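You operate a simulated robot arm through the tools that you are given. There is no shell and no other tool. Be economical: measure what you need, move in short steps, check, and stop when the job is done.

You are at the controls of a simulated two-armed robot. One attempt, no reset.

## Task
Hold the yellow lamp on the end shelf under the counter steady with one hand and flip the yellow lamp top the other way with the other.

It is judged by the outcome, as a careful person would: the job done as asked, and still so three seconds after it is handed in. It fails if anything else is knocked over, pushed out of place, dropped, spilled or broken.

## Robot
Two 6-joint arms with two-finger parallel grippers on one trunk, on a base that drives. Base frame: it is fixed to the floor where the robot stands at the start and does not move with it; the origin is under the middle of the robot, x ahead of it, y to its left, z up. Lengths are in mm, angles in degrees, forces in N, time in s.
The left shoulder is at the start at [60, 187, 847], the right one opposite. With the tool pointing down near the work surface each hand reaches from about 100 to 600 mm from the robot's upright axis, wherever it stands, measured 20 degrees to its own side. Places, roughly: yellow lamp top [500, 200, 600]. Payload 1.57 kg a hand.
The tool frame of a hand sits at the grasp point between the pads (the TCP): z along the fingers, y along the line on which they close. The tips reach 30 mm beyond it. Largest opening 110 mm; finger width 24, thickness 12; the body of the gripper, 48 by 112 mm, starts 78 mm behind the TCP.
Orientation is that of the tool frame in the base frame, as a unit quaternion [x, y, z, w]. With the fingers straight down and closing along the base's y, the tool's x points along the base's -x, its y along +y and its z along -z.

## Interface
- The arms move only by the tool nudge_tool. It takes "left_rows", "right_rows" or both (then of equal length, played together; a hand with none holds still); each is a list that holds one entry, the list of rows, each a list of 7 numbers: the shift along the tool's x, y, z in units of 300 mm (1.0 is 300 mm), then the turn, a rotation vector about the tool's x, y, z in units of 45 degrees (1.0 is 45 degrees), then the opening in per cent of the stroke, from 0 (shut) to 100 (fully open). In form: [[[tx, ty, tz, rx, ry, rz, fingers], ...]]. A call has 1 to 20 rows; each row is the pose to reach, as a shift and turn from the pose commanded when the call began, along the tool's axes at that moment. A call with a number of a shift or a turn outside -1 to 1 is refused whole. Rows are played at 5 a second. More than 50 mm and 8.6 degrees between two rows, or a gripper value outside its range, and nothing of the call is played. Where a pose cannot be reached the arm comes as near as it can. A force on the tool above 40 N (or 10 N above the force at the start of the call, whichever is more), or a blocked arm, ends the call early, and 0.2 s more pass. Each finger travels about 153 mm/s and halts on what it meets, pressing with about 38 N; the grip force reading is that of the motor and also rises with nothing between the fingers. The clock runs only during rows and for 0.2 s after the last one: add rows that repeat a pose to give the fingers time. The reply holds the time, the measured pose of the TCP, the force on the tool along the base axes, the opening and the grip force, in the units named above and with some noise, with the torque about the TCP (base axes, N m) and any sound that the robot's microphone picked up.
- Cameras (640 x 400 px; columns grow to the right, rows downward): "scene" is now at [9.4, 29.4, 1390.9]; the picture's right is [0.28, -0.96, 0.00], its down [-0.68, -0.20, -0.70] and it looks along [0.68, 0.20, -0.71] (base axes); focal length 262 px, centre (320, 200). "left" rides on the left gripper at [70, -16, -141] in its tool frame; the picture's right is [0.23, 0.97, 0.00], its down [-0.86, 0.20, -0.48] and it looks along [-0.47, 0.11, 0.88] (tool axes); focal length 222 px, centre (320, 200). "right" rides on the right gripper at [70, 16, -141] in its tool frame; the picture's right is [-0.23, 0.97, 0.00], its down [-0.86, -0.20, -0.48] and it looks along [-0.47, -0.11, 0.88] (tool axes); focal length 222 px, centre (320, 200). There is no depth. A picture from a camera that has moved, and an enlarged one, comes with that camera's place and axes in the base frame and with its lens. The place of the scene camera against the robot may be out by one fixed shift of up to 18 mm in any direction.
- capture(camera): a new picture of that camera. It takes no simulated time.
- raise_lower(by): slides the trunk up (or, below 0, down) by that many mm; the arms and the scene camera ride with it, the base frame stays. It gives what a move gives, with no picture.
- steer(legs): drives the robot by 1 to 6 legs, each [ahead, left, turn to the left] in mm, mm and degrees, along the robot's own axes; the way and the turn of a leg run together, so that a leg with both is an arc; at most 1500 mm and 180 degrees a leg. The arms and the cameras ride along, it lands a little off, and it stops where it bumps. It gives what a move gives.
- head_to(pan, tilt): turns the head with the scene camera to pan (to the left, within 86 degrees either way) and tilt (down, from -29 to 69), counted from straight ahead of the robot. It gives what a move gives.
- zoom(camera, box): a new picture of the part [left, top, right, bottom] of that camera's present view, enlarged. It takes no simulated time.
- hand_in(): hands the job in; it is judged then, once.

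Go step by step. Nothing tells you exact positions but the pictures and the camera data: compare them with the known pose of the tool, close in by small moves and look again before you grip or let go. The budget is 120 turns and 108 pictures, counting those below and the enlarged ones. Unless the task says otherwise, let go and move clear before handing in, and close with one line.

The tools are called after "Call:" as a command line: name --argument value ..., lists and objects as JSON in quotes. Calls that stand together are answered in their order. nudge_tool: Moves the arms, as the interface text tells. Its arguments: {"type":"object","properties":{"left_rows":{"type":"array","items":{"type":"array","items":{"type":"array","items":{"type":"number"}}}},"right_rows":{"type":"array","items":{"type":"array","items":{"type":"array","items":{"type":"number"}}}}},"required":[]} The other tools are called the same way: raise_lower (by) slides the trunk up or down; steer (legs) drives the base; head_to (pan, tilt) turns the head that bears the scene camera; capture (camera) takes a picture; zoom (camera, box) takes an enlarged picture of a part of a camera's view; hand_in () hands the job in.

At the start:

```text
clock: 0.0
left_position: [355.8, 251.4, 965.7]
left_tool_rot: [0.0, 1.0, 0.0, 0.0]
left_wrist_force: [-0.6, -0.4, 0.5]
left_moment: [-0.04, -0.01, -0.02]
left_finger_gap: 109.9
left_grasp_force: 0.1
right_position: [281.3, -15.2, 930.5]
right_tool_rot: [0.0, 1.0, 0.0, 0.0]
right_wrist_force: [-0.1, -0.2, -0.4]
right_moment: [0.04, 0.03, 0.05]
right_finger_gap: 109.8
right_grasp_force: 0.1
trunk travel left (down, up): [-475.0, 515.0]
robot x, y, heading: [1.2, 1.8, 0.2]
head pan, tilt: [16.3, 45.3]
```

scene: 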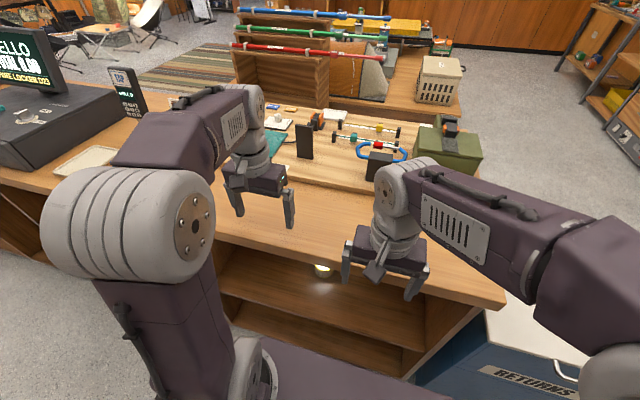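
right: 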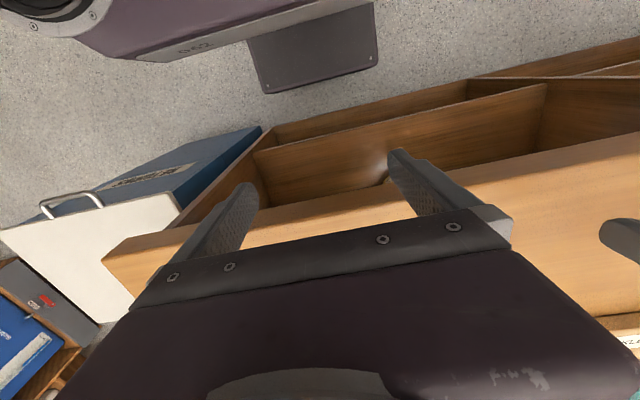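
left: 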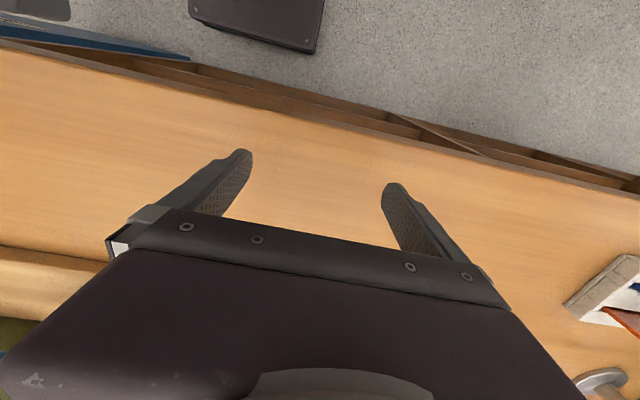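

I see a counter with shelves underneath and a yellow lit item at about (322,270) under the counter edge. I'll zoom in on it first.

Call:
zoom --camera "scene" --box '[200, 220, 440, 370]'

```text
2.67 times, centred on (320, 295) of scene
camera zoom: at [9.4, 29.4, 1390.9], right [0.28, -0.96, 0.0], down [-0.68, -0.2, -0.7], along [0.68, 0.2, -0.71], focal length 699 px, centre (320, -53)
```

zoom: 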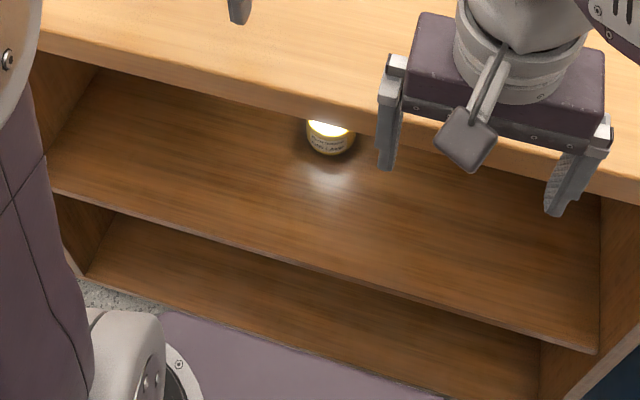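

The lamp sits on the upper shelf, a little way in from the counter's front edge (about x=360). I'll back off so I can lower the trunk and look into the shelf.

Call:
steer --legs '[[-400, 0, 0]]'

Call:
raise_lower --by -400

Call:
head_to --pan 12 --tilt 25

Call:
capture --camera "scene"

```text
clock: 2.5
left_position: [-41.3, 251.2, 965.6]
left_tool_rot: [0.001, 1.0, 0.0, 0.0]
left_wrist_force: [0.0, 0.1, 0.2]
left_moment: [-0.04, -0.06, -0.03]
left_finger_gap: 110.0
left_grasp_force: 0.1
right_position: [-118.9, -14.7, 930.8]
right_tool_rot: [0.002, 1.0, 0.0, -0.001]
right_wrist_force: [-0.9, -0.3, -0.6]
right_moment: [0.01, -0.01, 0.01]
right_finger_gap: 110.2
right_grasp_force: 0.1
trunk travel left (down, up): [-475.0, 515.0]
robot x, y, heading: [-396.4, 3.4, -0.4]
head pan, tilt: [16.3, 45.3]
```

```text
clock: 6.3
left_position: [-41.8, 250.2, 565.6]
left_tool_rot: [0.001, 1.0, -0.001, 0.0]
left_wrist_force: [0.6, 0.0, -1.1]
left_moment: [0.06, 0.0, -0.04]
left_finger_gap: 109.9
left_grasp_force: 0.1
right_position: [-117.2, -14.8, 531.1]
right_tool_rot: [0.002, 1.0, 0.0, 0.001]
right_wrist_force: [0.4, -0.3, -0.3]
right_moment: [-0.01, 0.0, 0.02]
right_finger_gap: 110.0
right_grasp_force: 0.1
trunk travel left (down, up): [-75.0, 915.0]
robot x, y, heading: [-396.9, -1.4, -0.4]
head pan, tilt: [16.3, 45.3]
```

```text
clock: 7.2
left_position: [-43.3, 249.9, 564.6]
left_tool_rot: [0.002, 1.0, 0.0, 0.0]
left_wrist_force: [0.4, -0.2, 0.3]
left_moment: [0.0, 0.02, 0.03]
left_finger_gap: 110.2
left_grasp_force: 0.0
right_position: [-118.4, -14.3, 531.2]
right_tool_rot: [0.003, 1.0, 0.0, 0.001]
right_wrist_force: [-0.8, -0.6, 0.1]
right_moment: [-0.04, -0.03, -0.03]
right_finger_gap: 109.7
right_grasp_force: 0.1
trunk travel left (down, up): [-75.0, 915.0]
robot x, y, heading: [-403.4, -0.8, -0.3]
head pan, tilt: [12.0, 25.0]
```

```text
103 pictures are left
camera scene: at [-376.6, 26.5, 1021.8], right [0.2, -0.98, 0.0], down [-0.41, -0.09, -0.91], along [0.89, 0.18, -0.42], focal length 262 px, centre (320, 200)
```

scene: 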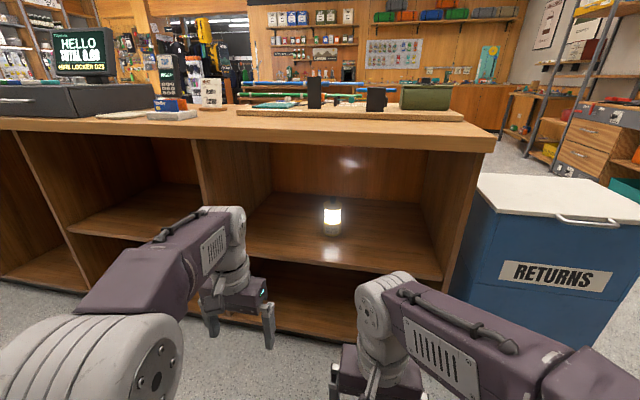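

Call:
zoom --camera "scene" --box '[290, 180, 378, 250]'

Call:
zoom --camera "scene" --box '[180, 120, 500, 320]'

```text
5.71 times, centred on (334, 215) of scene
camera zoom: at [-376.6, 26.5, 1021.8], right [0.2, -0.98, 0.0], down [-0.41, -0.09, -0.91], along [0.89, 0.18, -0.42], focal length 1498 px, centre (240, 114)
```

zoom: 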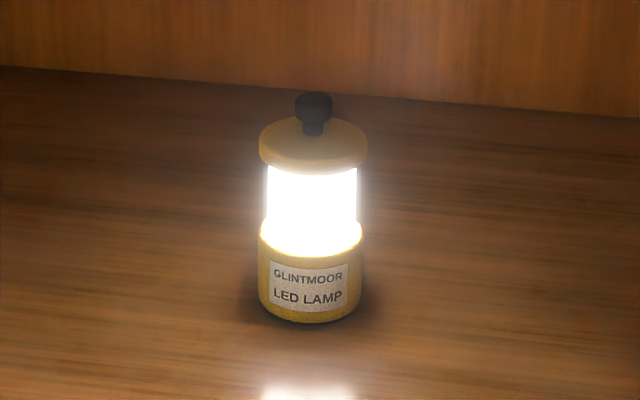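

```text
2.00 times, centred on (340, 220) of scene
camera zoom: at [-376.6, 26.5, 1021.8], right [0.2, -0.98, 0.0], down [-0.41, -0.09, -0.91], along [0.89, 0.18, -0.42], focal length 524 px, centre (280, 160)
```

zoom: 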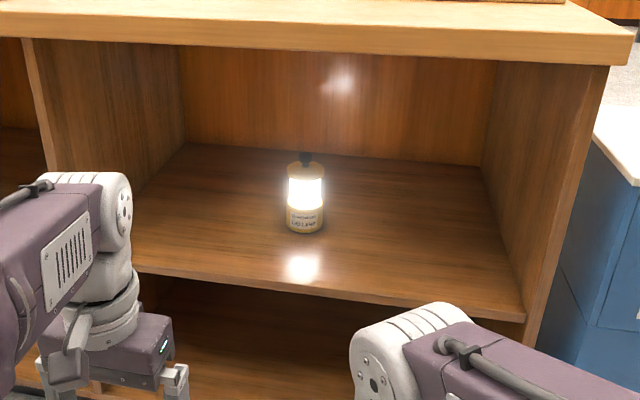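

The lamp is a lantern with a yellow base, a lit tube, a yellow cap and a black knob, at roughly (540,157), standing on the shelf at z≈450 with its cap at about 600. The cubby is about 700 wide, with its ceiling near 855. I'll centre the robot on the lamp while it is still back and pitch both hands forward.

Call:
steer --legs '[[0, 157, 0]]'

Call:
nudge_tool --left_rows '[[[0, 0, 0, 0, -0.18, 0, 100], [0, 0, 0, 0, -0.36, 0, 100], [0, 0, 0, 0, -0.54, 0, 100], [0, 0, 0, 0, -0.72, 0, 100], [0, 0, 0, 0, -0.9, 0, 100], [0, 0, 0, 0, -1, 0, 100]]]' --right_rows '[[[0, 0, 0, 0, -0.18, 0, 80], [0, 0, 0, 0, -0.36, 0, 60], [0, 0, 0, 0, -0.54, 0, 40], [0, 0, 0, 0, -0.72, 0, 20], [0, 0, 0, 0, -0.9, 0, 0], [0, 0, 0, 0, -1, 0, 0]]]'

Call:
capture --camera "scene"

```text
clock: 8.6
left_position: [-40.7, 408.2, 564.4]
left_tool_rot: [0.003, 1.0, 0.0, -0.001]
left_wrist_force: [0.3, 0.4, -0.3]
left_moment: [-0.04, -0.03, -0.02]
left_finger_gap: 110.0
left_grasp_force: 0.0
right_position: [-116.9, 142.5, 531.9]
right_tool_rot: [0.002, 1.0, 0.0, 0.0]
right_wrist_force: [-0.4, 0.3, -0.3]
right_moment: [0.01, 0.0, 0.0]
right_finger_gap: 110.2
right_grasp_force: 0.0
trunk travel left (down, up): [-75.0, 915.0]
robot x, y, heading: [-396.8, 158.8, -0.1]
head pan, tilt: [12.0, 25.0]
```

```text
clock: 10.0
left_position: [-11.7, 427.4, 549.5]
left_tool_rot: [0.002, 0.924, 0.0, 0.382]
left_wrist_force: [-0.5, -1.4, 1.0]
left_moment: [-0.02, 0.05, -0.01]
left_finger_gap: 110.1
left_grasp_force: 0.1
left hand out of reach, approached as far as the arm can: row 4, 5, 6
right_position: [-117.7, 143.8, 531.7]
right_tool_rot: [0.0, 0.924, 0.0, 0.384]
right_wrist_force: [0.3, 0.1, 0.2]
right_moment: [-0.03, 0.0, 0.03]
right_finger_gap: 0.0
right_grasp_force: 21.6
trunk travel left (down, up): [-75.0, 915.0]
robot x, y, heading: [-401.1, 159.6, -0.2]
head pan, tilt: [12.0, 25.0]
```

```text
100 pictures are left
camera scene: at [-376.0, 184.4, 1021.9], right [0.2, -0.98, 0.0], down [-0.41, -0.09, -0.91], along [0.89, 0.19, -0.42], focal length 262 px, centre (320, 200)
```

scene: 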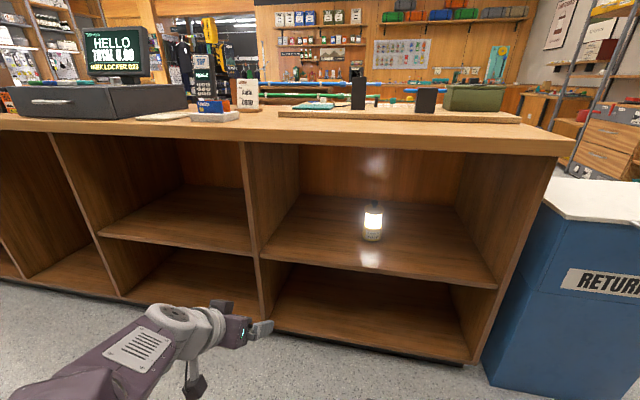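

The left arm was too close in for that tilt, so next I'll extend both hands forward, with the right one higher for pressing the cap. This stays in the free space in front of the counter.

Call:
nudge_tool --left_rows '[[[-0.039, -0.089, 0.039, 0, 0, 0, 100], [-0.079, -0.178, 0.079, 0, 0, 0, 100], [-0.118, -0.267, 0.118, 0, 0, 0, 100], [-0.157, -0.355, 0.157, 0, 0, 0, 100], [-0.197, -0.444, 0.197, 0, 0, 0, 100], [-0.236, -0.533, 0.236, 0, 0, 0, 100]]]' --right_rows '[[[-0.128, -0.058, -0.005, 0, 0, 0, 0], [-0.256, -0.116, -0.011, 0, 0, 0, 0], [-0.384, -0.174, -0.016, 0, 0, 0, 0], [-0.512, -0.231, -0.022, 0, 0, 0, 0], [-0.64, -0.289, -0.027, 0, 0, 0, 0], [-0.768, -0.347, -0.033, 0, 0, 0, 0]]]'

Call:
head_to --pan 0 --tilt 40

Call:
capture --camera "scene"

```text
clock: 11.4
left_position: [89.7, 266.3, 550.9]
left_tool_rot: [0.002, 0.924, 0.0, 0.383]
left_wrist_force: [-0.1, 0.1, 0.5]
left_moment: [0.01, 0.02, 0.0]
left_finger_gap: 109.9
left_grasp_force: 0.0
right_position: [39.1, 37.7, 700.2]
right_tool_rot: [0.001, 0.924, 0.001, 0.383]
right_wrist_force: [-1.6, -0.8, 0.2]
right_moment: [0.01, -0.01, 0.01]
right_finger_gap: 0.0
right_grasp_force: 21.6
right hand out of reach, approached as far as the arm can: row 1, 2, 3, 4
trunk travel left (down, up): [-75.0, 915.0]
robot x, y, heading: [-401.9, 160.0, -0.2]
head pan, tilt: [12.0, 25.0]
```

```text
clock: 12.1
left_position: [89.2, 265.9, 550.3]
left_tool_rot: [0.001, 0.924, 0.001, 0.383]
left_wrist_force: [0.2, -0.2, 0.1]
left_moment: [0.02, -0.01, -0.01]
left_finger_gap: 109.9
left_grasp_force: 0.0
right_position: [39.5, 37.4, 699.0]
right_tool_rot: [0.002, 0.924, -0.001, 0.383]
right_wrist_force: [0.0, -0.4, -0.4]
right_moment: [-0.03, 0.0, -0.01]
right_finger_gap: 0.0
right_grasp_force: 21.3
trunk travel left (down, up): [-75.0, 915.0]
robot x, y, heading: [-396.8, 161.3, -0.3]
head pan, tilt: [0.0, 40.0]
```

```text
99 pictures are left
camera scene: at [-381.2, 165.3, 998.6], right [0.0, -1.0, 0.0], down [-0.64, 0.0, -0.77], along [0.77, 0.0, -0.64], focal length 262 px, centre (320, 200)
```

scene: 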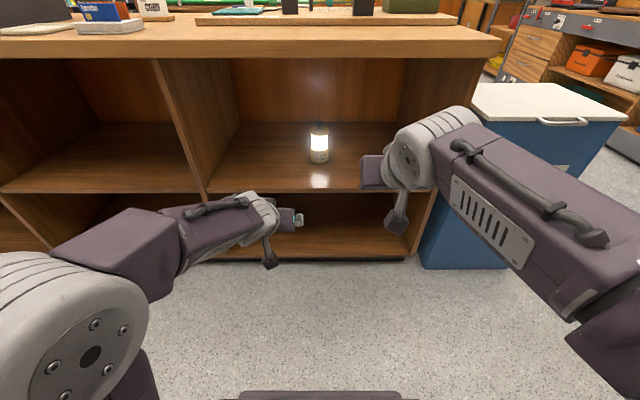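

Both hands are extended well. Now I'll yaw them inward by 25° and set the standoff positions relative to the lamp, which I take to be at about (542,163).

Call:
nudge_tool --left_rows '[[[0, -0.053, 0, 0.098, 0, 0.098, 100], [0, -0.105, 0, 0.196, 0, 0.196, 100], [0, -0.158, 0, 0.295, 0, 0.295, 100], [0, -0.21, 0, 0.393, 0, 0.393, 100]]]' --right_rows '[[[-0.015, 0.069, 0.025, -0.098, 0, -0.098, 0], [-0.03, 0.138, 0.05, -0.196, 0, -0.196, 0], [-0.045, 0.207, 0.075, -0.295, 0, -0.295, 0], [-0.059, 0.277, 0.101, -0.393, 0, -0.393, 0]]]'

Call:
nudge_tool --left_rows '[[[0, 0, 0, 0, -0.111, 0, 100], [0, 0, 0, 0, -0.222, 0, 100], [0, 0, 0, 0, -0.222, 0, 100]]]' --right_rows '[[[0, 0, 0, 0, -0.111, 0, 0], [0, 0, 0, 0, -0.222, 0, 0], [0, 0, 0, 0, -0.333, 0, 0]]]'

Call:
capture --camera "scene"

```text
clock: 13.1
left_position: [89.5, 204.0, 550.3]
left_tool_rot: [0.202, 0.901, -0.084, 0.374]
left_wrist_force: [-0.7, 0.3, -0.4]
left_moment: [-0.01, 0.0, -0.01]
left_finger_gap: 110.1
left_grasp_force: 0.1
right_position: [75.1, 120.8, 692.0]
right_tool_rot: [-0.2, 0.902, 0.083, 0.373]
right_wrist_force: [0.3, 0.8, 0.0]
right_moment: [-0.01, 0.01, -0.02]
right_finger_gap: 0.0
right_grasp_force: 20.9
trunk travel left (down, up): [-75.0, 915.0]
robot x, y, heading: [-394.8, 157.2, -0.3]
head pan, tilt: [0.0, 40.0]
```

```text
clock: 13.9
left_position: [87.4, 197.5, 548.5]
left_tool_rot: [0.2, 0.872, -0.106, 0.434]
left_wrist_force: [-0.6, -0.1, 0.0]
left_moment: [-0.02, 0.0, 0.0]
left_finger_gap: 110.0
left_grasp_force: 0.1
left hand out of reach, approached as far as the arm can: row 2, 3
right_position: [73.6, 120.4, 691.9]
right_tool_rot: [-0.186, 0.845, 0.107, 0.489]
right_wrist_force: [0.6, -0.4, 0.8]
right_moment: [-0.01, 0.0, 0.01]
right_finger_gap: 0.0
right_grasp_force: 21.0
trunk travel left (down, up): [-75.0, 915.0]
robot x, y, heading: [-399.0, 157.0, -0.5]
head pan, tilt: [0.0, 40.0]
```

```text
98 pictures are left
camera scene: at [-381.2, 165.2, 998.6], right [0.0, -1.0, 0.0], down [-0.64, 0.0, -0.77], along [0.77, 0.0, -0.64], focal length 262 px, centre (320, 200)
```

scene: 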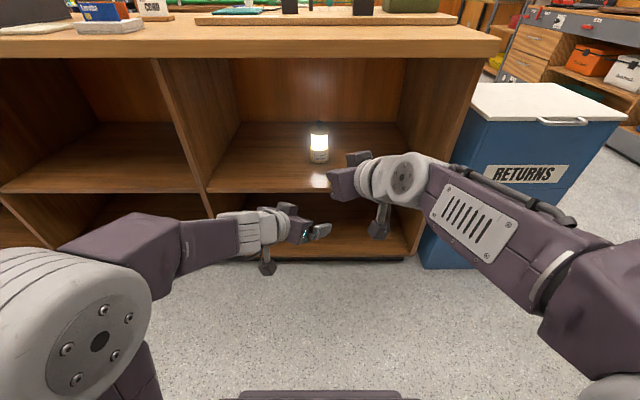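

Both arms look clear to go into the opening. I'll drive in part way and look again.

Call:
steer --legs '[[280, 4, 0]]'

Call:
capture --camera "scene"

Call:
capture --camera "left"

Call:
capture --camera "right"

```text
clock: 15.9
left_position: [365.4, 201.8, 548.4]
left_tool_rot: [0.2, 0.872, -0.107, 0.434]
left_wrist_force: [-0.3, -1.0, -0.1]
left_moment: [-0.02, 0.0, -0.04]
left_finger_gap: 109.9
left_grasp_force: 0.3
right_position: [352.9, 123.1, 691.7]
right_tool_rot: [-0.186, 0.846, 0.108, 0.489]
right_wrist_force: [0.1, -0.5, -0.5]
right_moment: [0.0, -0.03, -0.03]
right_finger_gap: 0.3
right_grasp_force: 21.1
trunk travel left (down, up): [-75.0, 915.0]
robot x, y, heading: [-123.9, 161.3, -0.3]
head pan, tilt: [0.0, 40.0]
```

```text
97 pictures are left
camera scene: at [-102.4, 168.2, 998.5], right [0.0, -1.0, 0.0], down [-0.64, 0.0, -0.77], along [0.77, 0.0, -0.64], focal length 262 px, centre (320, 200)
```

scene: 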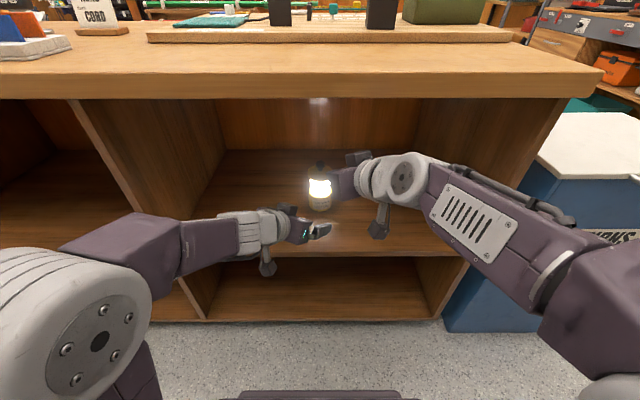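

```text
96 pictures are left
camera left: at [219.6, 255.7, 577.6], right [0.31, 0.93, -0.19], down [0.21, 0.13, 0.97], along [0.93, -0.34, -0.16], focal length 222 px, centre (320, 200)
```

left: 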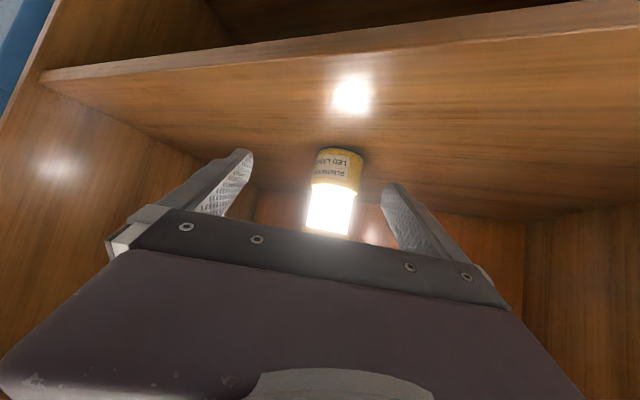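

```text
95 pictures are left
camera right: at [201.9, 72.3, 701.4], right [-0.3, 0.93, 0.2], down [0.1, -0.18, 0.98], along [0.95, 0.32, -0.04], focal length 222 px, centre (320, 200)
```

right: 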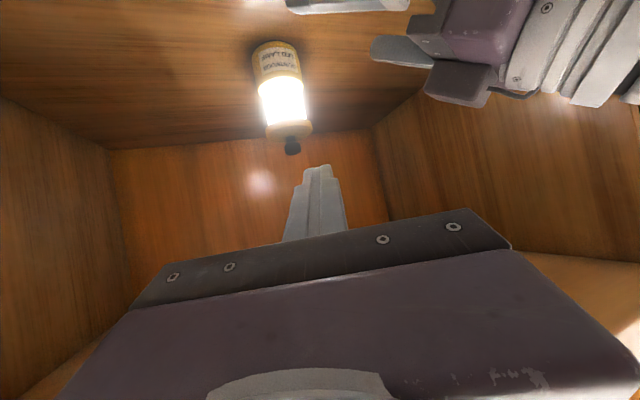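

From all three cameras I now place the lamp axis at (542,160), with the base between z 451 and 505 and the knob top near 608. I'll drive another 90 forward to reach the standoff.

Call:
steer --legs '[[88, 0, 0]]'

Call:
capture --camera "scene"

Call:
capture --camera "left"

Call:
capture --camera "right"

```text
clock: 17.0
left_position: [453.1, 200.4, 548.9]
left_tool_rot: [0.2, 0.872, -0.107, 0.434]
left_wrist_force: [-0.1, -0.7, -0.2]
left_moment: [-0.03, 0.03, -0.01]
left_finger_gap: 110.0
left_grasp_force: 0.1
right_position: [438.5, 124.4, 691.5]
right_tool_rot: [-0.186, 0.846, 0.107, 0.488]
right_wrist_force: [0.3, -0.1, 0.4]
right_moment: [-0.01, -0.01, 0.02]
right_finger_gap: 0.1
right_grasp_force: 20.9
trunk travel left (down, up): [-75.0, 915.0]
robot x, y, heading: [-31.1, 164.0, -0.2]
head pan, tilt: [0.0, 40.0]
```

```text
94 pictures are left
camera scene: at [-15.4, 167.8, 998.5], right [0.0, -1.0, 0.0], down [-0.64, 0.0, -0.77], along [0.77, 0.0, -0.64], focal length 262 px, centre (320, 200)
```

scene: 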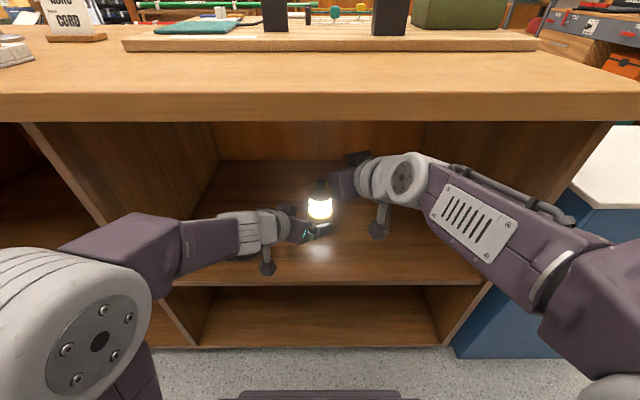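

```text
93 pictures are left
camera left: at [306.6, 255.5, 577.6], right [0.31, 0.93, -0.19], down [0.21, 0.13, 0.97], along [0.93, -0.34, -0.16], focal length 222 px, centre (320, 200)
```

left: 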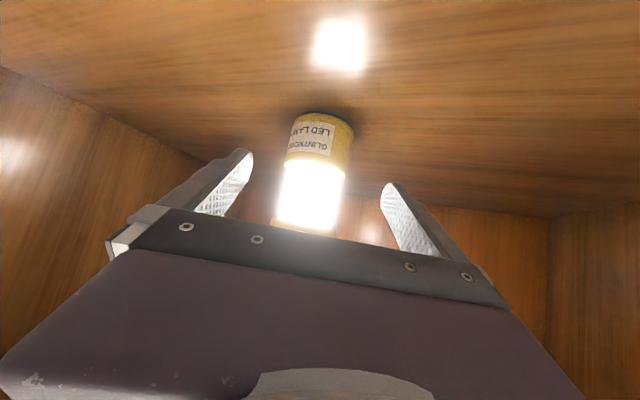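

```text
92 pictures are left
camera right: at [289.0, 72.1, 701.4], right [-0.3, 0.93, 0.2], down [0.1, -0.18, 0.98], along [0.95, 0.32, -0.04], focal length 222 px, centre (320, 200)
```

right: 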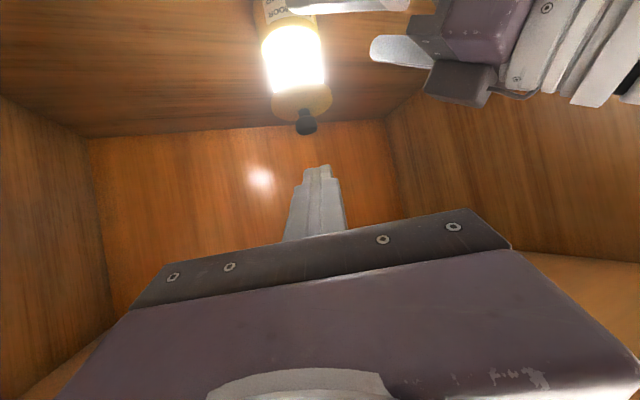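

The lamp axis is confirmed at about (541,160). I'll move the left hand along its axis until the fingers almost straddle the base.

Call:
nudge_tool --left_rows '[[[-0.006, 0.002, 0.06, 0, 0, 0, 100], [-0.012, 0.004, 0.12, 0, 0, 0, 100], [-0.018, 0.006, 0.18, 0, 0, 0, 100], [-0.024, 0.008, 0.24, 0, 0, 0, 100], [-0.028, 0.009, 0.28, 0, 0, 0, 100]]]'

Call:
capture --camera "left"

Call:
capture --camera "right"

Call:
zoom --camera "scene" --box '[220, 130, 420, 270]'

```text
clock: 18.2
left_position: [518.6, 170.8, 504.1]
left_tool_rot: [0.199, 0.872, -0.106, 0.435]
left_wrist_force: [0.0, 0.1, 0.4]
left_moment: [0.0, 0.02, 0.02]
left_finger_gap: 109.7
left_grasp_force: 0.0
right_position: [440.4, 123.8, 692.3]
right_tool_rot: [-0.185, 0.846, 0.107, 0.488]
right_wrist_force: [-0.1, 0.1, 0.3]
right_moment: [0.01, 0.01, -0.01]
right_finger_gap: 0.0
right_grasp_force: 21.3
trunk travel left (down, up): [-75.0, 915.0]
robot x, y, heading: [-30.2, 161.5, 0.1]
head pan, tilt: [0.0, 40.0]
```

```text
91 pictures are left
camera left: at [372.5, 225.7, 533.3], right [0.31, 0.93, -0.19], down [0.21, 0.13, 0.97], along [0.93, -0.34, -0.16], focal length 222 px, centre (320, 200)
```

left: 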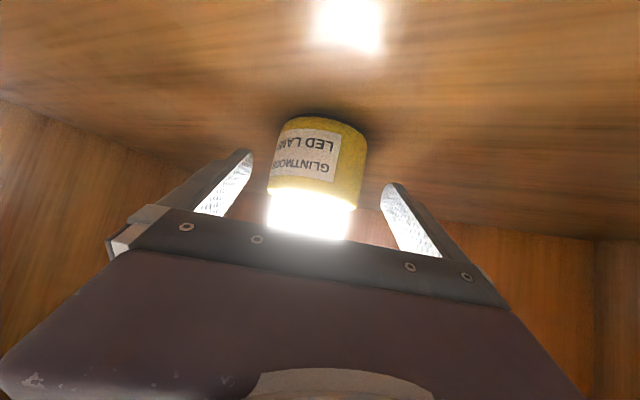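

```text
90 pictures are left
camera right: at [289.0, 72.1, 701.4], right [-0.3, 0.93, 0.2], down [0.1, -0.18, 0.98], along [0.95, 0.32, -0.04], focal length 222 px, centre (320, 200)
```

right: 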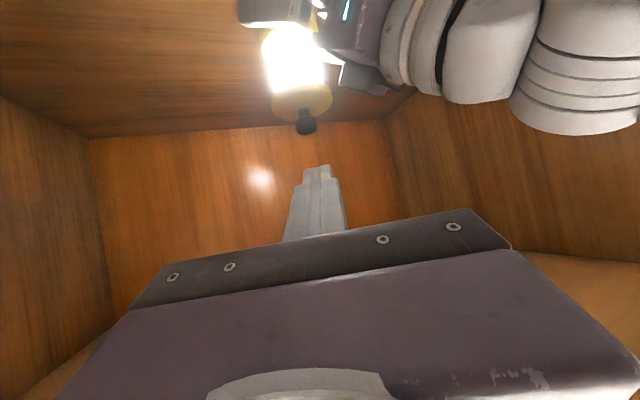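

```text
2.86 times, centred on (320, 200) of scene
camera zoom: at [-15.3, 167.8, 998.5], right [0.0, -1.0, 0.0], down [-0.64, 0.0, -0.77], along [0.77, 0.0, -0.64], focal length 749 px, centre (320, 200)
```

zoom: 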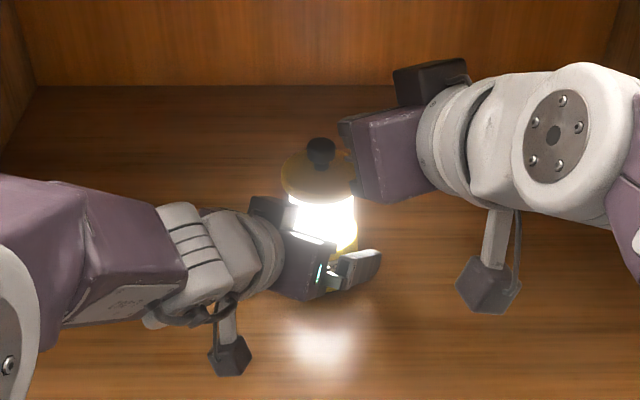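

The base is centred between the left fingers. I'll advance the remaining 29 mm and check again before gripping.

Call:
nudge_tool --left_rows '[[[-0.004, 0.001, 0.048, 0, 0, 0, 100], [-0.009, 0.002, 0.096, 0, 0, 0, 100]]]'

Call:
capture --camera "left"

Call:
zoom --camera "scene" --box '[270, 160, 380, 240]'

```text
clock: 18.8
left_position: [540.1, 160.2, 489.1]
left_tool_rot: [0.199, 0.872, -0.106, 0.434]
left_wrist_force: [0.6, 0.0, 0.4]
left_moment: [0.02, 0.0, -0.01]
left_finger_gap: 110.0
left_grasp_force: 0.1
right_position: [438.0, 122.7, 691.8]
right_tool_rot: [-0.185, 0.846, 0.107, 0.488]
right_wrist_force: [0.6, 0.0, 0.5]
right_moment: [0.0, -0.01, -0.01]
right_finger_gap: 0.0
right_grasp_force: 21.3
trunk travel left (down, up): [-75.0, 915.0]
robot x, y, heading: [-34.9, 161.7, -0.2]
head pan, tilt: [0.0, 40.0]
```

```text
88 pictures are left
camera left: at [395.0, 214.9, 518.0], right [0.31, 0.93, -0.19], down [0.21, 0.13, 0.97], along [0.93, -0.34, -0.16], focal length 222 px, centre (320, 200)
```

left: 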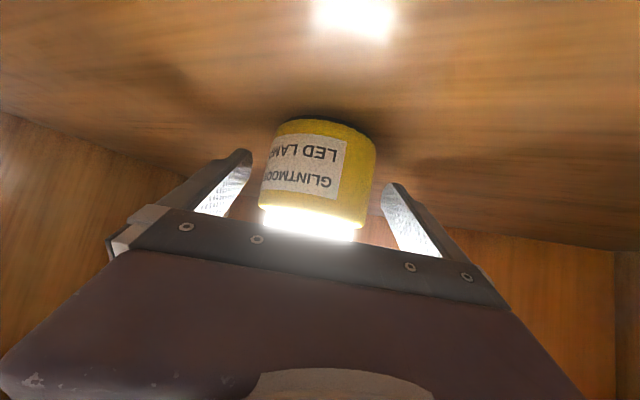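

```text
5.00 times, centred on (325, 200) of scene
camera zoom: at [-15.3, 167.8, 998.5], right [0.0, -1.0, 0.0], down [-0.64, 0.0, -0.77], along [0.77, 0.0, -0.64], focal length 1311 px, centre (295, 200)
```

zoom: 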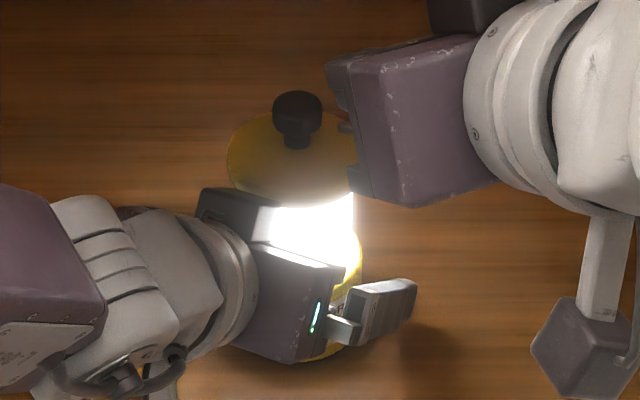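

The fingers straddle the base evenly at about its mid-height, so I'll close the left grip gradually.

Call:
nudge_tool --left_rows '[[[0, 0, 0, 0, 0, 0, 85], [0, 0, 0, 0, 0, 0, 75], [0, 0, 0, 0, 0, 0, 70], [0, 0, 0, 0, 0, 0, 65], [0, 0, 0, 0, 0, 0, 60], [0, 0, 0, 0, 0, 0, 50], [0, 0, 0, 0, 0, 0, 40]]]'

Call:
capture --camera "left"

Call:
capture --camera "right"

```text
clock: 20.4
left_position: [541.1, 160.1, 489.2]
left_tool_rot: [0.201, 0.871, -0.107, 0.434]
left_wrist_force: [-0.6, -2.9, 0.5]
left_moment: [0.06, -0.02, 0.01]
left_finger_gap: 73.0
left_grasp_force: 37.9
right_position: [439.4, 122.4, 692.1]
right_tool_rot: [-0.186, 0.846, 0.108, 0.488]
right_wrist_force: [-1.0, 0.4, 0.1]
right_moment: [0.01, -0.02, -0.02]
right_finger_gap: 0.1
right_grasp_force: 21.1
trunk travel left (down, up): [-75.0, 915.0]
robot x, y, heading: [-30.4, 163.0, 0.1]
head pan, tilt: [0.0, 40.0]
```

```text
86 pictures are left
camera left: at [394.9, 214.9, 518.3], right [0.31, 0.93, -0.19], down [0.21, 0.13, 0.97], along [0.93, -0.34, -0.16], focal length 222 px, centre (320, 200)
```

left: 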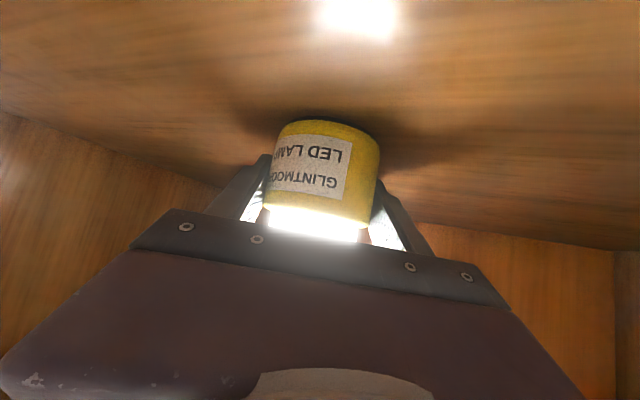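

```text
85 pictures are left
camera right: at [288.9, 71.9, 701.5], right [-0.3, 0.93, 0.2], down [0.1, -0.18, 0.98], along [0.95, 0.32, -0.04], focal length 222 px, centre (320, 200)
```

right: 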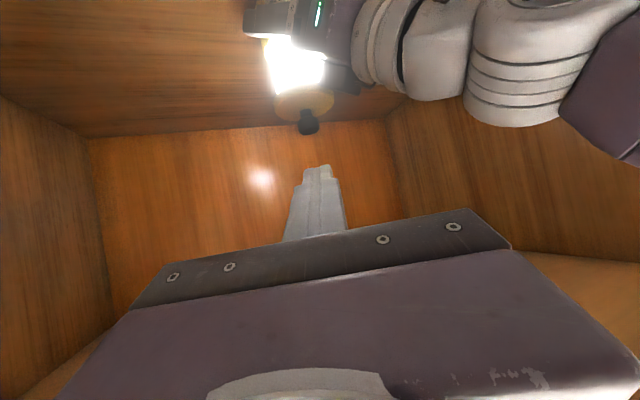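

The lamp base is held firmly, with a 73 mm gap. Before pressing, I'll zoom in on the cap and knob to see what mechanism it is.

Call:
zoom --camera "right" --box '[240, 30, 370, 150]'

Call:
zoom --camera "scene" --box '[290, 170, 350, 215]'

```text
3.33 times, centred on (305, 90) of right
camera zoom: at [288.9, 71.9, 701.5], right [-0.3, 0.93, 0.2], down [0.1, -0.18, 0.98], along [0.95, 0.32, -0.04], focal length 740 px, centre (370, 567)
```

zoom: 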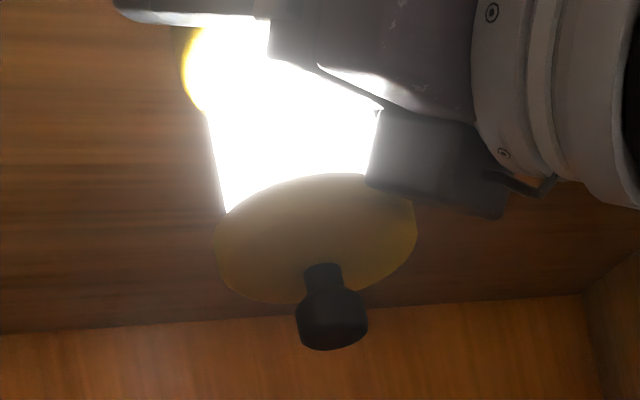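

```text
8.89 times, centred on (320, 192) of scene
camera zoom: at [-15.5, 167.6, 998.6], right [0.0, -1.0, 0.0], down [-0.64, 0.0, -0.77], along [0.77, 0.0, -0.64], focal length 2330 px, centre (320, 267)
```

zoom: 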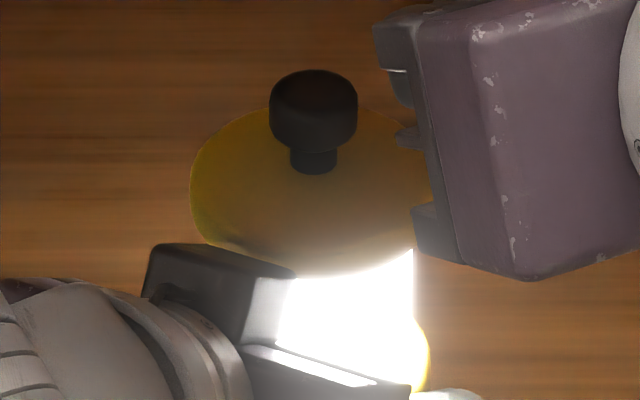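

The cap would come down close to the left gripper body. I'll regrip about 12 mm further back for clearance.

Call:
nudge_tool --left_rows '[[[0, 0, 0, 0, 0, 0, 70], [0, 0, 0, 0, 0, 0, 82], [0, 0, 0, 0, 0, 0, 82], [0.005, 0, -0.018, 0, 0, 0, 82], [0.011, 0, -0.037, 0, 0, 0, 82], [0.011, 0, -0.037, 0, 0, 0, 70], [0.011, 0, -0.037, 0, 0, 0, 60], [0.011, 0, -0.037, 0, 0, 0, 40], [0.011, 0, -0.037, 0, 0, 0, 40]]]'

Call:
capture --camera "left"

Call:
zoom --camera "right" --box '[240, 30, 370, 150]'

Call:
zoom --camera "scene" --box '[290, 170, 350, 215]'

```text
clock: 22.4
left_position: [530.5, 165.9, 493.6]
left_tool_rot: [0.2, 0.872, -0.106, 0.434]
left_wrist_force: [-0.7, 0.1, 0.1]
left_moment: [0.15, -0.07, 0.05]
left_finger_gap: 72.7
left_grasp_force: 38.7
right_position: [439.7, 123.0, 691.9]
right_tool_rot: [-0.186, 0.846, 0.108, 0.489]
right_wrist_force: [0.0, -0.5, -0.3]
right_moment: [0.01, -0.04, 0.01]
right_finger_gap: 0.0
right_grasp_force: 21.6
trunk travel left (down, up): [-75.0, 915.0]
robot x, y, heading: [-26.8, 159.9, -0.2]
head pan, tilt: [0.0, 40.0]
```

```text
82 pictures are left
camera left: at [385.1, 219.9, 522.7], right [0.31, 0.93, -0.19], down [0.21, 0.13, 0.97], along [0.93, -0.34, -0.16], focal length 222 px, centre (320, 200)
```

left: 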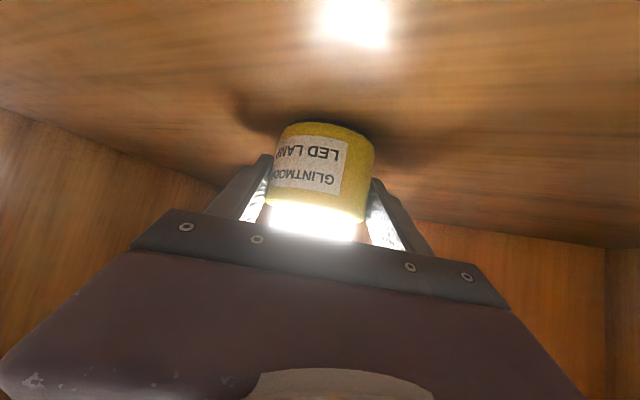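

```text
3.33 times, centred on (305, 90) of right
camera zoom: at [289.0, 72.0, 701.5], right [-0.3, 0.93, 0.2], down [0.1, -0.18, 0.98], along [0.95, 0.32, -0.04], focal length 740 px, centre (370, 567)
```

zoom: 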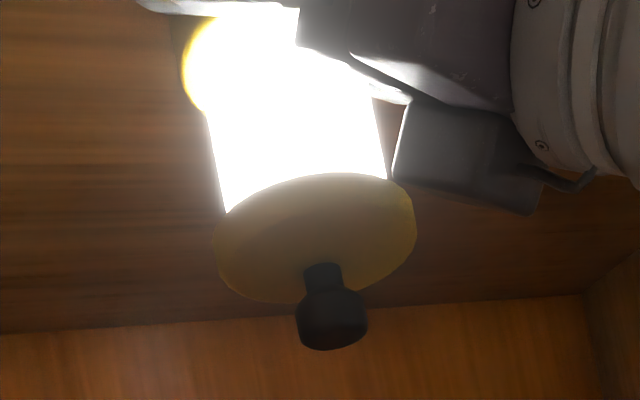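

```text
8.89 times, centred on (320, 192) of scene
camera zoom: at [-15.4, 167.8, 998.6], right [0.0, -1.0, 0.0], down [-0.64, 0.0, -0.77], along [0.77, 0.0, -0.64], focal length 2330 px, centre (320, 267)
```

zoom: 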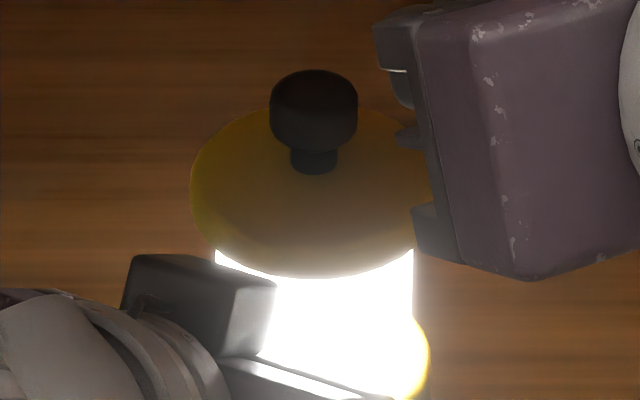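

A small box on the left hand still sits almost under the cap's rim, with about 3 mm of clearance. I'll regrip once more, a little further back and lower.

Call:
nudge_tool --left_rows '[[[0, 0, 0, 0, 0, 0, 70], [0, 0, 0, 0, 0, 0, 82], [0, 0, 0, 0, 0, 0, 82], [0.013, 0, -0.005, 0, 0, 0, 82], [0.027, 0, -0.01, 0, 0, 0, 82], [0.027, 0, -0.01, 0, 0, 0, 82], [0.027, 0, -0.01, 0, 0, 0, 70], [0.027, 0, -0.01, 0, 0, 0, 60], [0.027, 0, -0.01, 0, 0, 0, 40], [0.027, 0, -0.01, 0, 0, 0, 40]]]'

Call:
capture --camera "left"

Call:
zoom --camera "right" --box '[240, 30, 370, 150]'

Call:
zoom --camera "scene" --box '[290, 170, 350, 215]'

```text
clock: 24.6
left_position: [523.8, 167.8, 489.2]
left_tool_rot: [0.199, 0.872, -0.106, 0.434]
left_wrist_force: [-0.9, 1.0, 1.6]
left_moment: [0.19, -0.03, 0.03]
left_finger_gap: 73.0
left_grasp_force: 37.8
right_position: [438.9, 123.9, 692.3]
right_tool_rot: [-0.185, 0.846, 0.107, 0.489]
right_wrist_force: [1.2, -0.2, 0.4]
right_moment: [0.0, 0.01, 0.01]
right_finger_gap: 0.0
right_grasp_force: 21.5
trunk travel left (down, up): [-75.0, 915.0]
robot x, y, heading: [-33.5, 161.0, 0.0]
head pan, tilt: [0.0, 40.0]
```

```text
79 pictures are left
camera left: at [378.3, 223.0, 517.8], right [0.31, 0.93, -0.19], down [0.21, 0.13, 0.97], along [0.93, -0.34, -0.16], focal length 222 px, centre (320, 200)
```

left: 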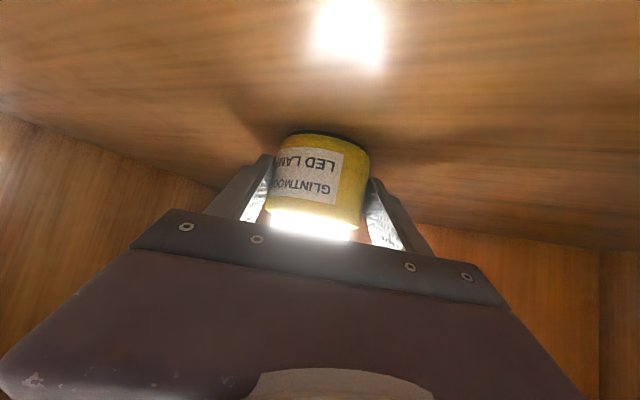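

```text
3.33 times, centred on (305, 90) of right
camera zoom: at [288.9, 72.1, 701.5], right [-0.3, 0.93, 0.2], down [0.1, -0.18, 0.98], along [0.95, 0.32, -0.04], focal length 740 px, centre (370, 567)
```

zoom: 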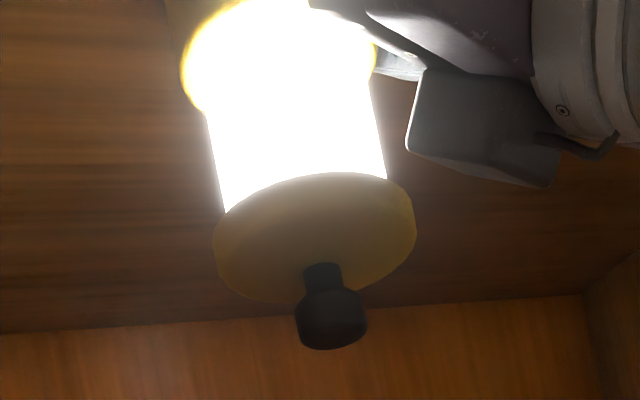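

```text
8.89 times, centred on (320, 192) of scene
camera zoom: at [-15.5, 167.8, 998.6], right [0.0, -1.0, 0.0], down [-0.64, 0.0, -0.77], along [0.77, 0.0, -0.64], focal length 2330 px, centre (320, 267)
```

zoom: 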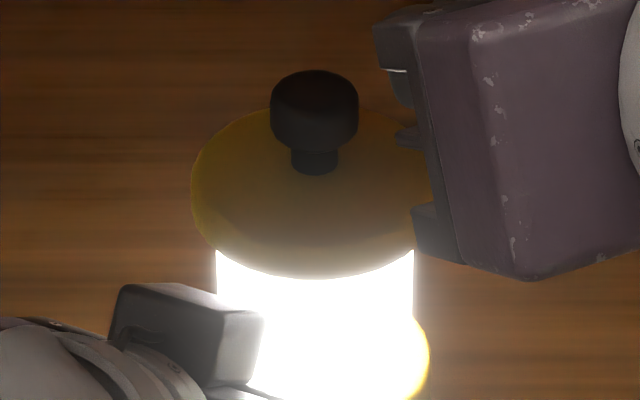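

There is now ample clearance, and the lamp hasn't moved. I'll bring the closed right fingertips to about 32 mm above the knob.

Call:
nudge_tool --right_rows '[[[-0.025, -0.011, 0.103, 0, 0, 0, 0], [-0.05, -0.021, 0.206, 0, 0, 0, 0], [-0.074, -0.032, 0.309, 0, 0, 0, 0]]]'

Call:
capture --camera "right"

Call:
zoom --camera "scene" --box '[270, 140, 390, 230]'

```text
clock: 25.4
left_position: [524.2, 167.6, 489.5]
left_tool_rot: [0.201, 0.872, -0.107, 0.434]
left_wrist_force: [1.3, 0.7, 0.9]
left_moment: [0.2, -0.12, 0.01]
left_finger_gap: 73.0
left_grasp_force: 38.1
right_position: [526.7, 151.8, 665.7]
right_tool_rot: [-0.186, 0.846, 0.107, 0.488]
right_wrist_force: [0.6, 0.6, -0.6]
right_moment: [0.0, -0.01, 0.01]
right_finger_gap: 0.1
right_grasp_force: 20.9
trunk travel left (down, up): [-75.0, 915.0]
robot x, y, heading: [-32.5, 159.8, -0.4]
head pan, tilt: [0.0, 40.0]
```

```text
76 pictures are left
camera right: at [376.9, 100.9, 674.1], right [-0.31, 0.93, 0.2], down [0.1, -0.18, 0.98], along [0.95, 0.32, -0.04], focal length 222 px, centre (320, 200)
```

right: 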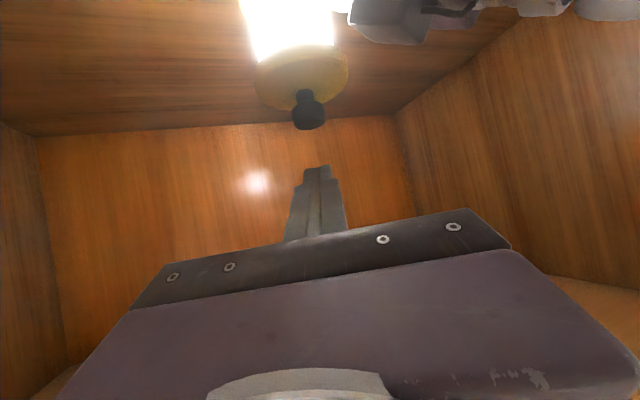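

```text
4.44 times, centred on (330, 185) of scene
camera zoom: at [-15.3, 167.8, 998.5], right [0.0, -1.0, 0.0], down [-0.64, 0.0, -0.77], along [0.77, 0.0, -0.64], focal length 1165 px, centre (276, 267)
```

zoom: 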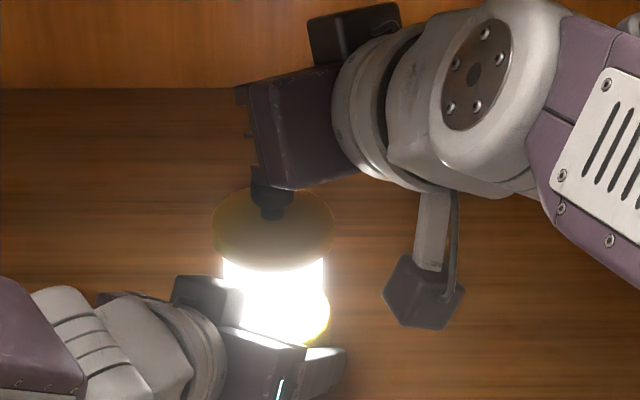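

The knob is directly below the fingertips. I'll lower straight down in small steps and watch the force.

Call:
nudge_tool --right_rows '[[[0.043, 0, 0.025, 0, 0, 0, 0], [0.072, 0, 0.042, 0, 0, 0, 0], [0.084, 0, 0.048, 0, 0, 0, 0], [0.092, 0, 0.053, 0, 0, 0, 0], [0.101, 0, 0.058, 0, 0, 0, 0], [0.11, 0, 0.063, 0, 0, 0, 0]]]'

Call:
capture --camera "right"

Call:
zoom --camera "scene" --box '[270, 140, 390, 230]'

```text
clock: 26.8
left_position: [525.5, 168.2, 488.8]
left_tool_rot: [0.2, 0.872, -0.107, 0.434]
left_wrist_force: [1.5, -0.8, 1.1]
left_moment: [0.2, -0.14, 0.0]
left_finger_gap: 73.2
left_grasp_force: 37.8
right_position: [526.3, 154.6, 626.3]
right_tool_rot: [-0.186, 0.846, 0.107, 0.489]
right_wrist_force: [0.3, 0.3, -0.4]
right_moment: [-0.04, 0.04, 0.01]
right_finger_gap: 0.2
right_grasp_force: 21.8
trunk travel left (down, up): [-75.0, 915.0]
robot x, y, heading: [-32.4, 161.4, -0.1]
head pan, tilt: [0.0, 40.0]
```

```text
74 pictures are left
camera right: at [375.6, 102.0, 636.0], right [-0.3, 0.93, 0.2], down [0.1, -0.18, 0.98], along [0.95, 0.32, -0.04], focal length 222 px, centre (320, 200)
```

right: 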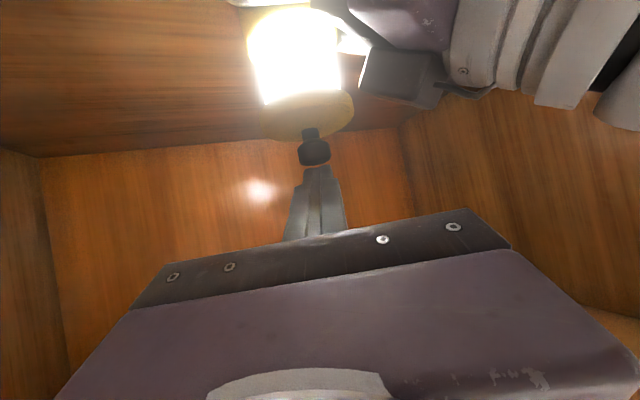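

```text
4.44 times, centred on (330, 185) of scene
camera zoom: at [-15.3, 167.8, 998.6], right [0.0, -1.0, 0.0], down [-0.64, 0.0, -0.77], along [0.77, 0.0, -0.64], focal length 1165 px, centre (276, 267)
```

zoom: 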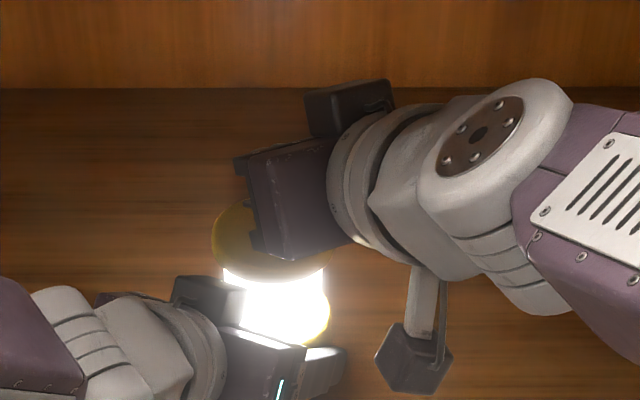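

No contact yet. I'll keep lowering in 3 mm steps.

Call:
nudge_tool --right_rows '[[[0.009, 0, 0.005, 0, 0, 0, 0], [0.017, 0, 0.01, 0, 0, 0, 0], [0.026, 0, 0.015, 0, 0, 0, 0], [0.035, 0, 0.02, 0, 0, 0, 0]]]'

Call:
capture --camera "right"

```text
clock: 27.8
left_position: [524.8, 167.5, 488.3]
left_tool_rot: [0.201, 0.872, -0.107, 0.434]
left_wrist_force: [1.7, 0.0, 2.2]
left_moment: [0.21, -0.23, -0.03]
left_finger_gap: 72.8
left_grasp_force: 38.0
right_position: [526.1, 154.5, 614.5]
right_tool_rot: [-0.185, 0.846, 0.107, 0.489]
right_wrist_force: [0.1, -0.2, 0.4]
right_moment: [0.01, -0.03, 0.0]
right_finger_gap: 0.0
right_grasp_force: 21.6
trunk travel left (down, up): [-75.0, 915.0]
robot x, y, heading: [-30.3, 159.7, -0.0]
head pan, tilt: [0.0, 40.0]
```

```text
72 pictures are left
camera right: at [375.9, 102.4, 624.4], right [-0.3, 0.93, 0.2], down [0.1, -0.18, 0.98], along [0.95, 0.32, -0.04], focal length 222 px, centre (320, 200)
```

right: 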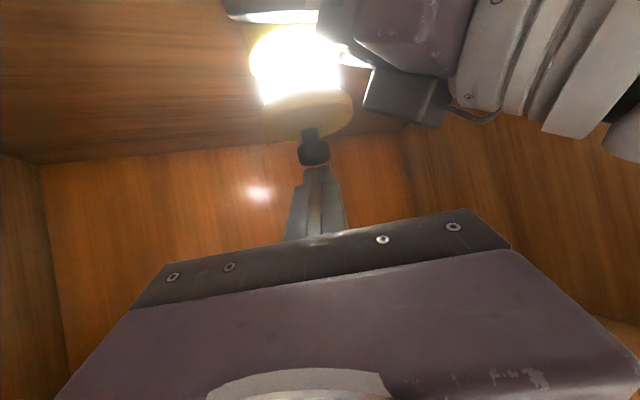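

The knob and cap are following the fingers down and the lit tube is getting shorter, so it is a push-down top. I'll keep pushing.

Call:
nudge_tool --right_rows '[[[0.012, 0, 0.007, 0, 0, 0, 0], [0.023, 0, 0.013, 0, 0, 0, 0], [0.035, 0, 0.02, 0, 0, 0, 0], [0.046, 0, 0.027, 0, 0, 0, 0], [0.058, 0, 0.033, 0, 0, 0, 0]]]'

Call:
capture --camera "right"

Call:
zoom --camera "scene" --box '[270, 140, 390, 230]'

```text
clock: 29.0
left_position: [524.8, 168.1, 489.1]
left_tool_rot: [0.2, 0.872, -0.107, 0.434]
left_wrist_force: [1.1, 0.4, 1.9]
left_moment: [0.21, -0.2, -0.01]
left_finger_gap: 72.6
left_grasp_force: 37.7
right_position: [526.4, 152.6, 594.3]
right_tool_rot: [-0.186, 0.846, 0.107, 0.489]
right_wrist_force: [0.4, -0.3, 0.8]
right_moment: [0.01, -0.04, -0.02]
right_finger_gap: 0.0
right_grasp_force: 21.1
trunk travel left (down, up): [-75.0, 915.0]
robot x, y, heading: [-31.0, 157.6, -0.1]
head pan, tilt: [0.0, 40.0]
```

```text
71 pictures are left
camera right: at [375.6, 102.1, 604.4], right [-0.3, 0.93, 0.2], down [0.1, -0.18, 0.98], along [0.95, 0.32, -0.04], focal length 222 px, centre (320, 200)
```

right: 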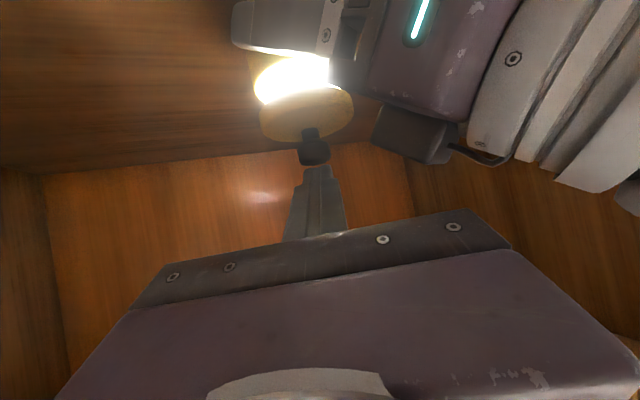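

```text
4.44 times, centred on (330, 185) of scene
camera zoom: at [-15.5, 167.8, 998.6], right [0.0, -1.0, 0.0], down [-0.64, 0.0, -0.77], along [0.77, 0.0, -0.64], focal length 1165 px, centre (276, 267)
```

zoom: 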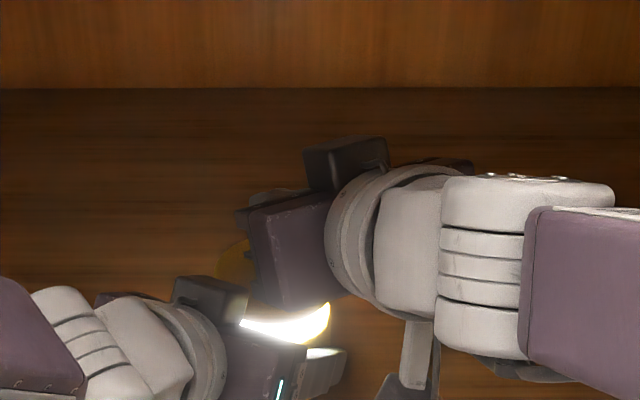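

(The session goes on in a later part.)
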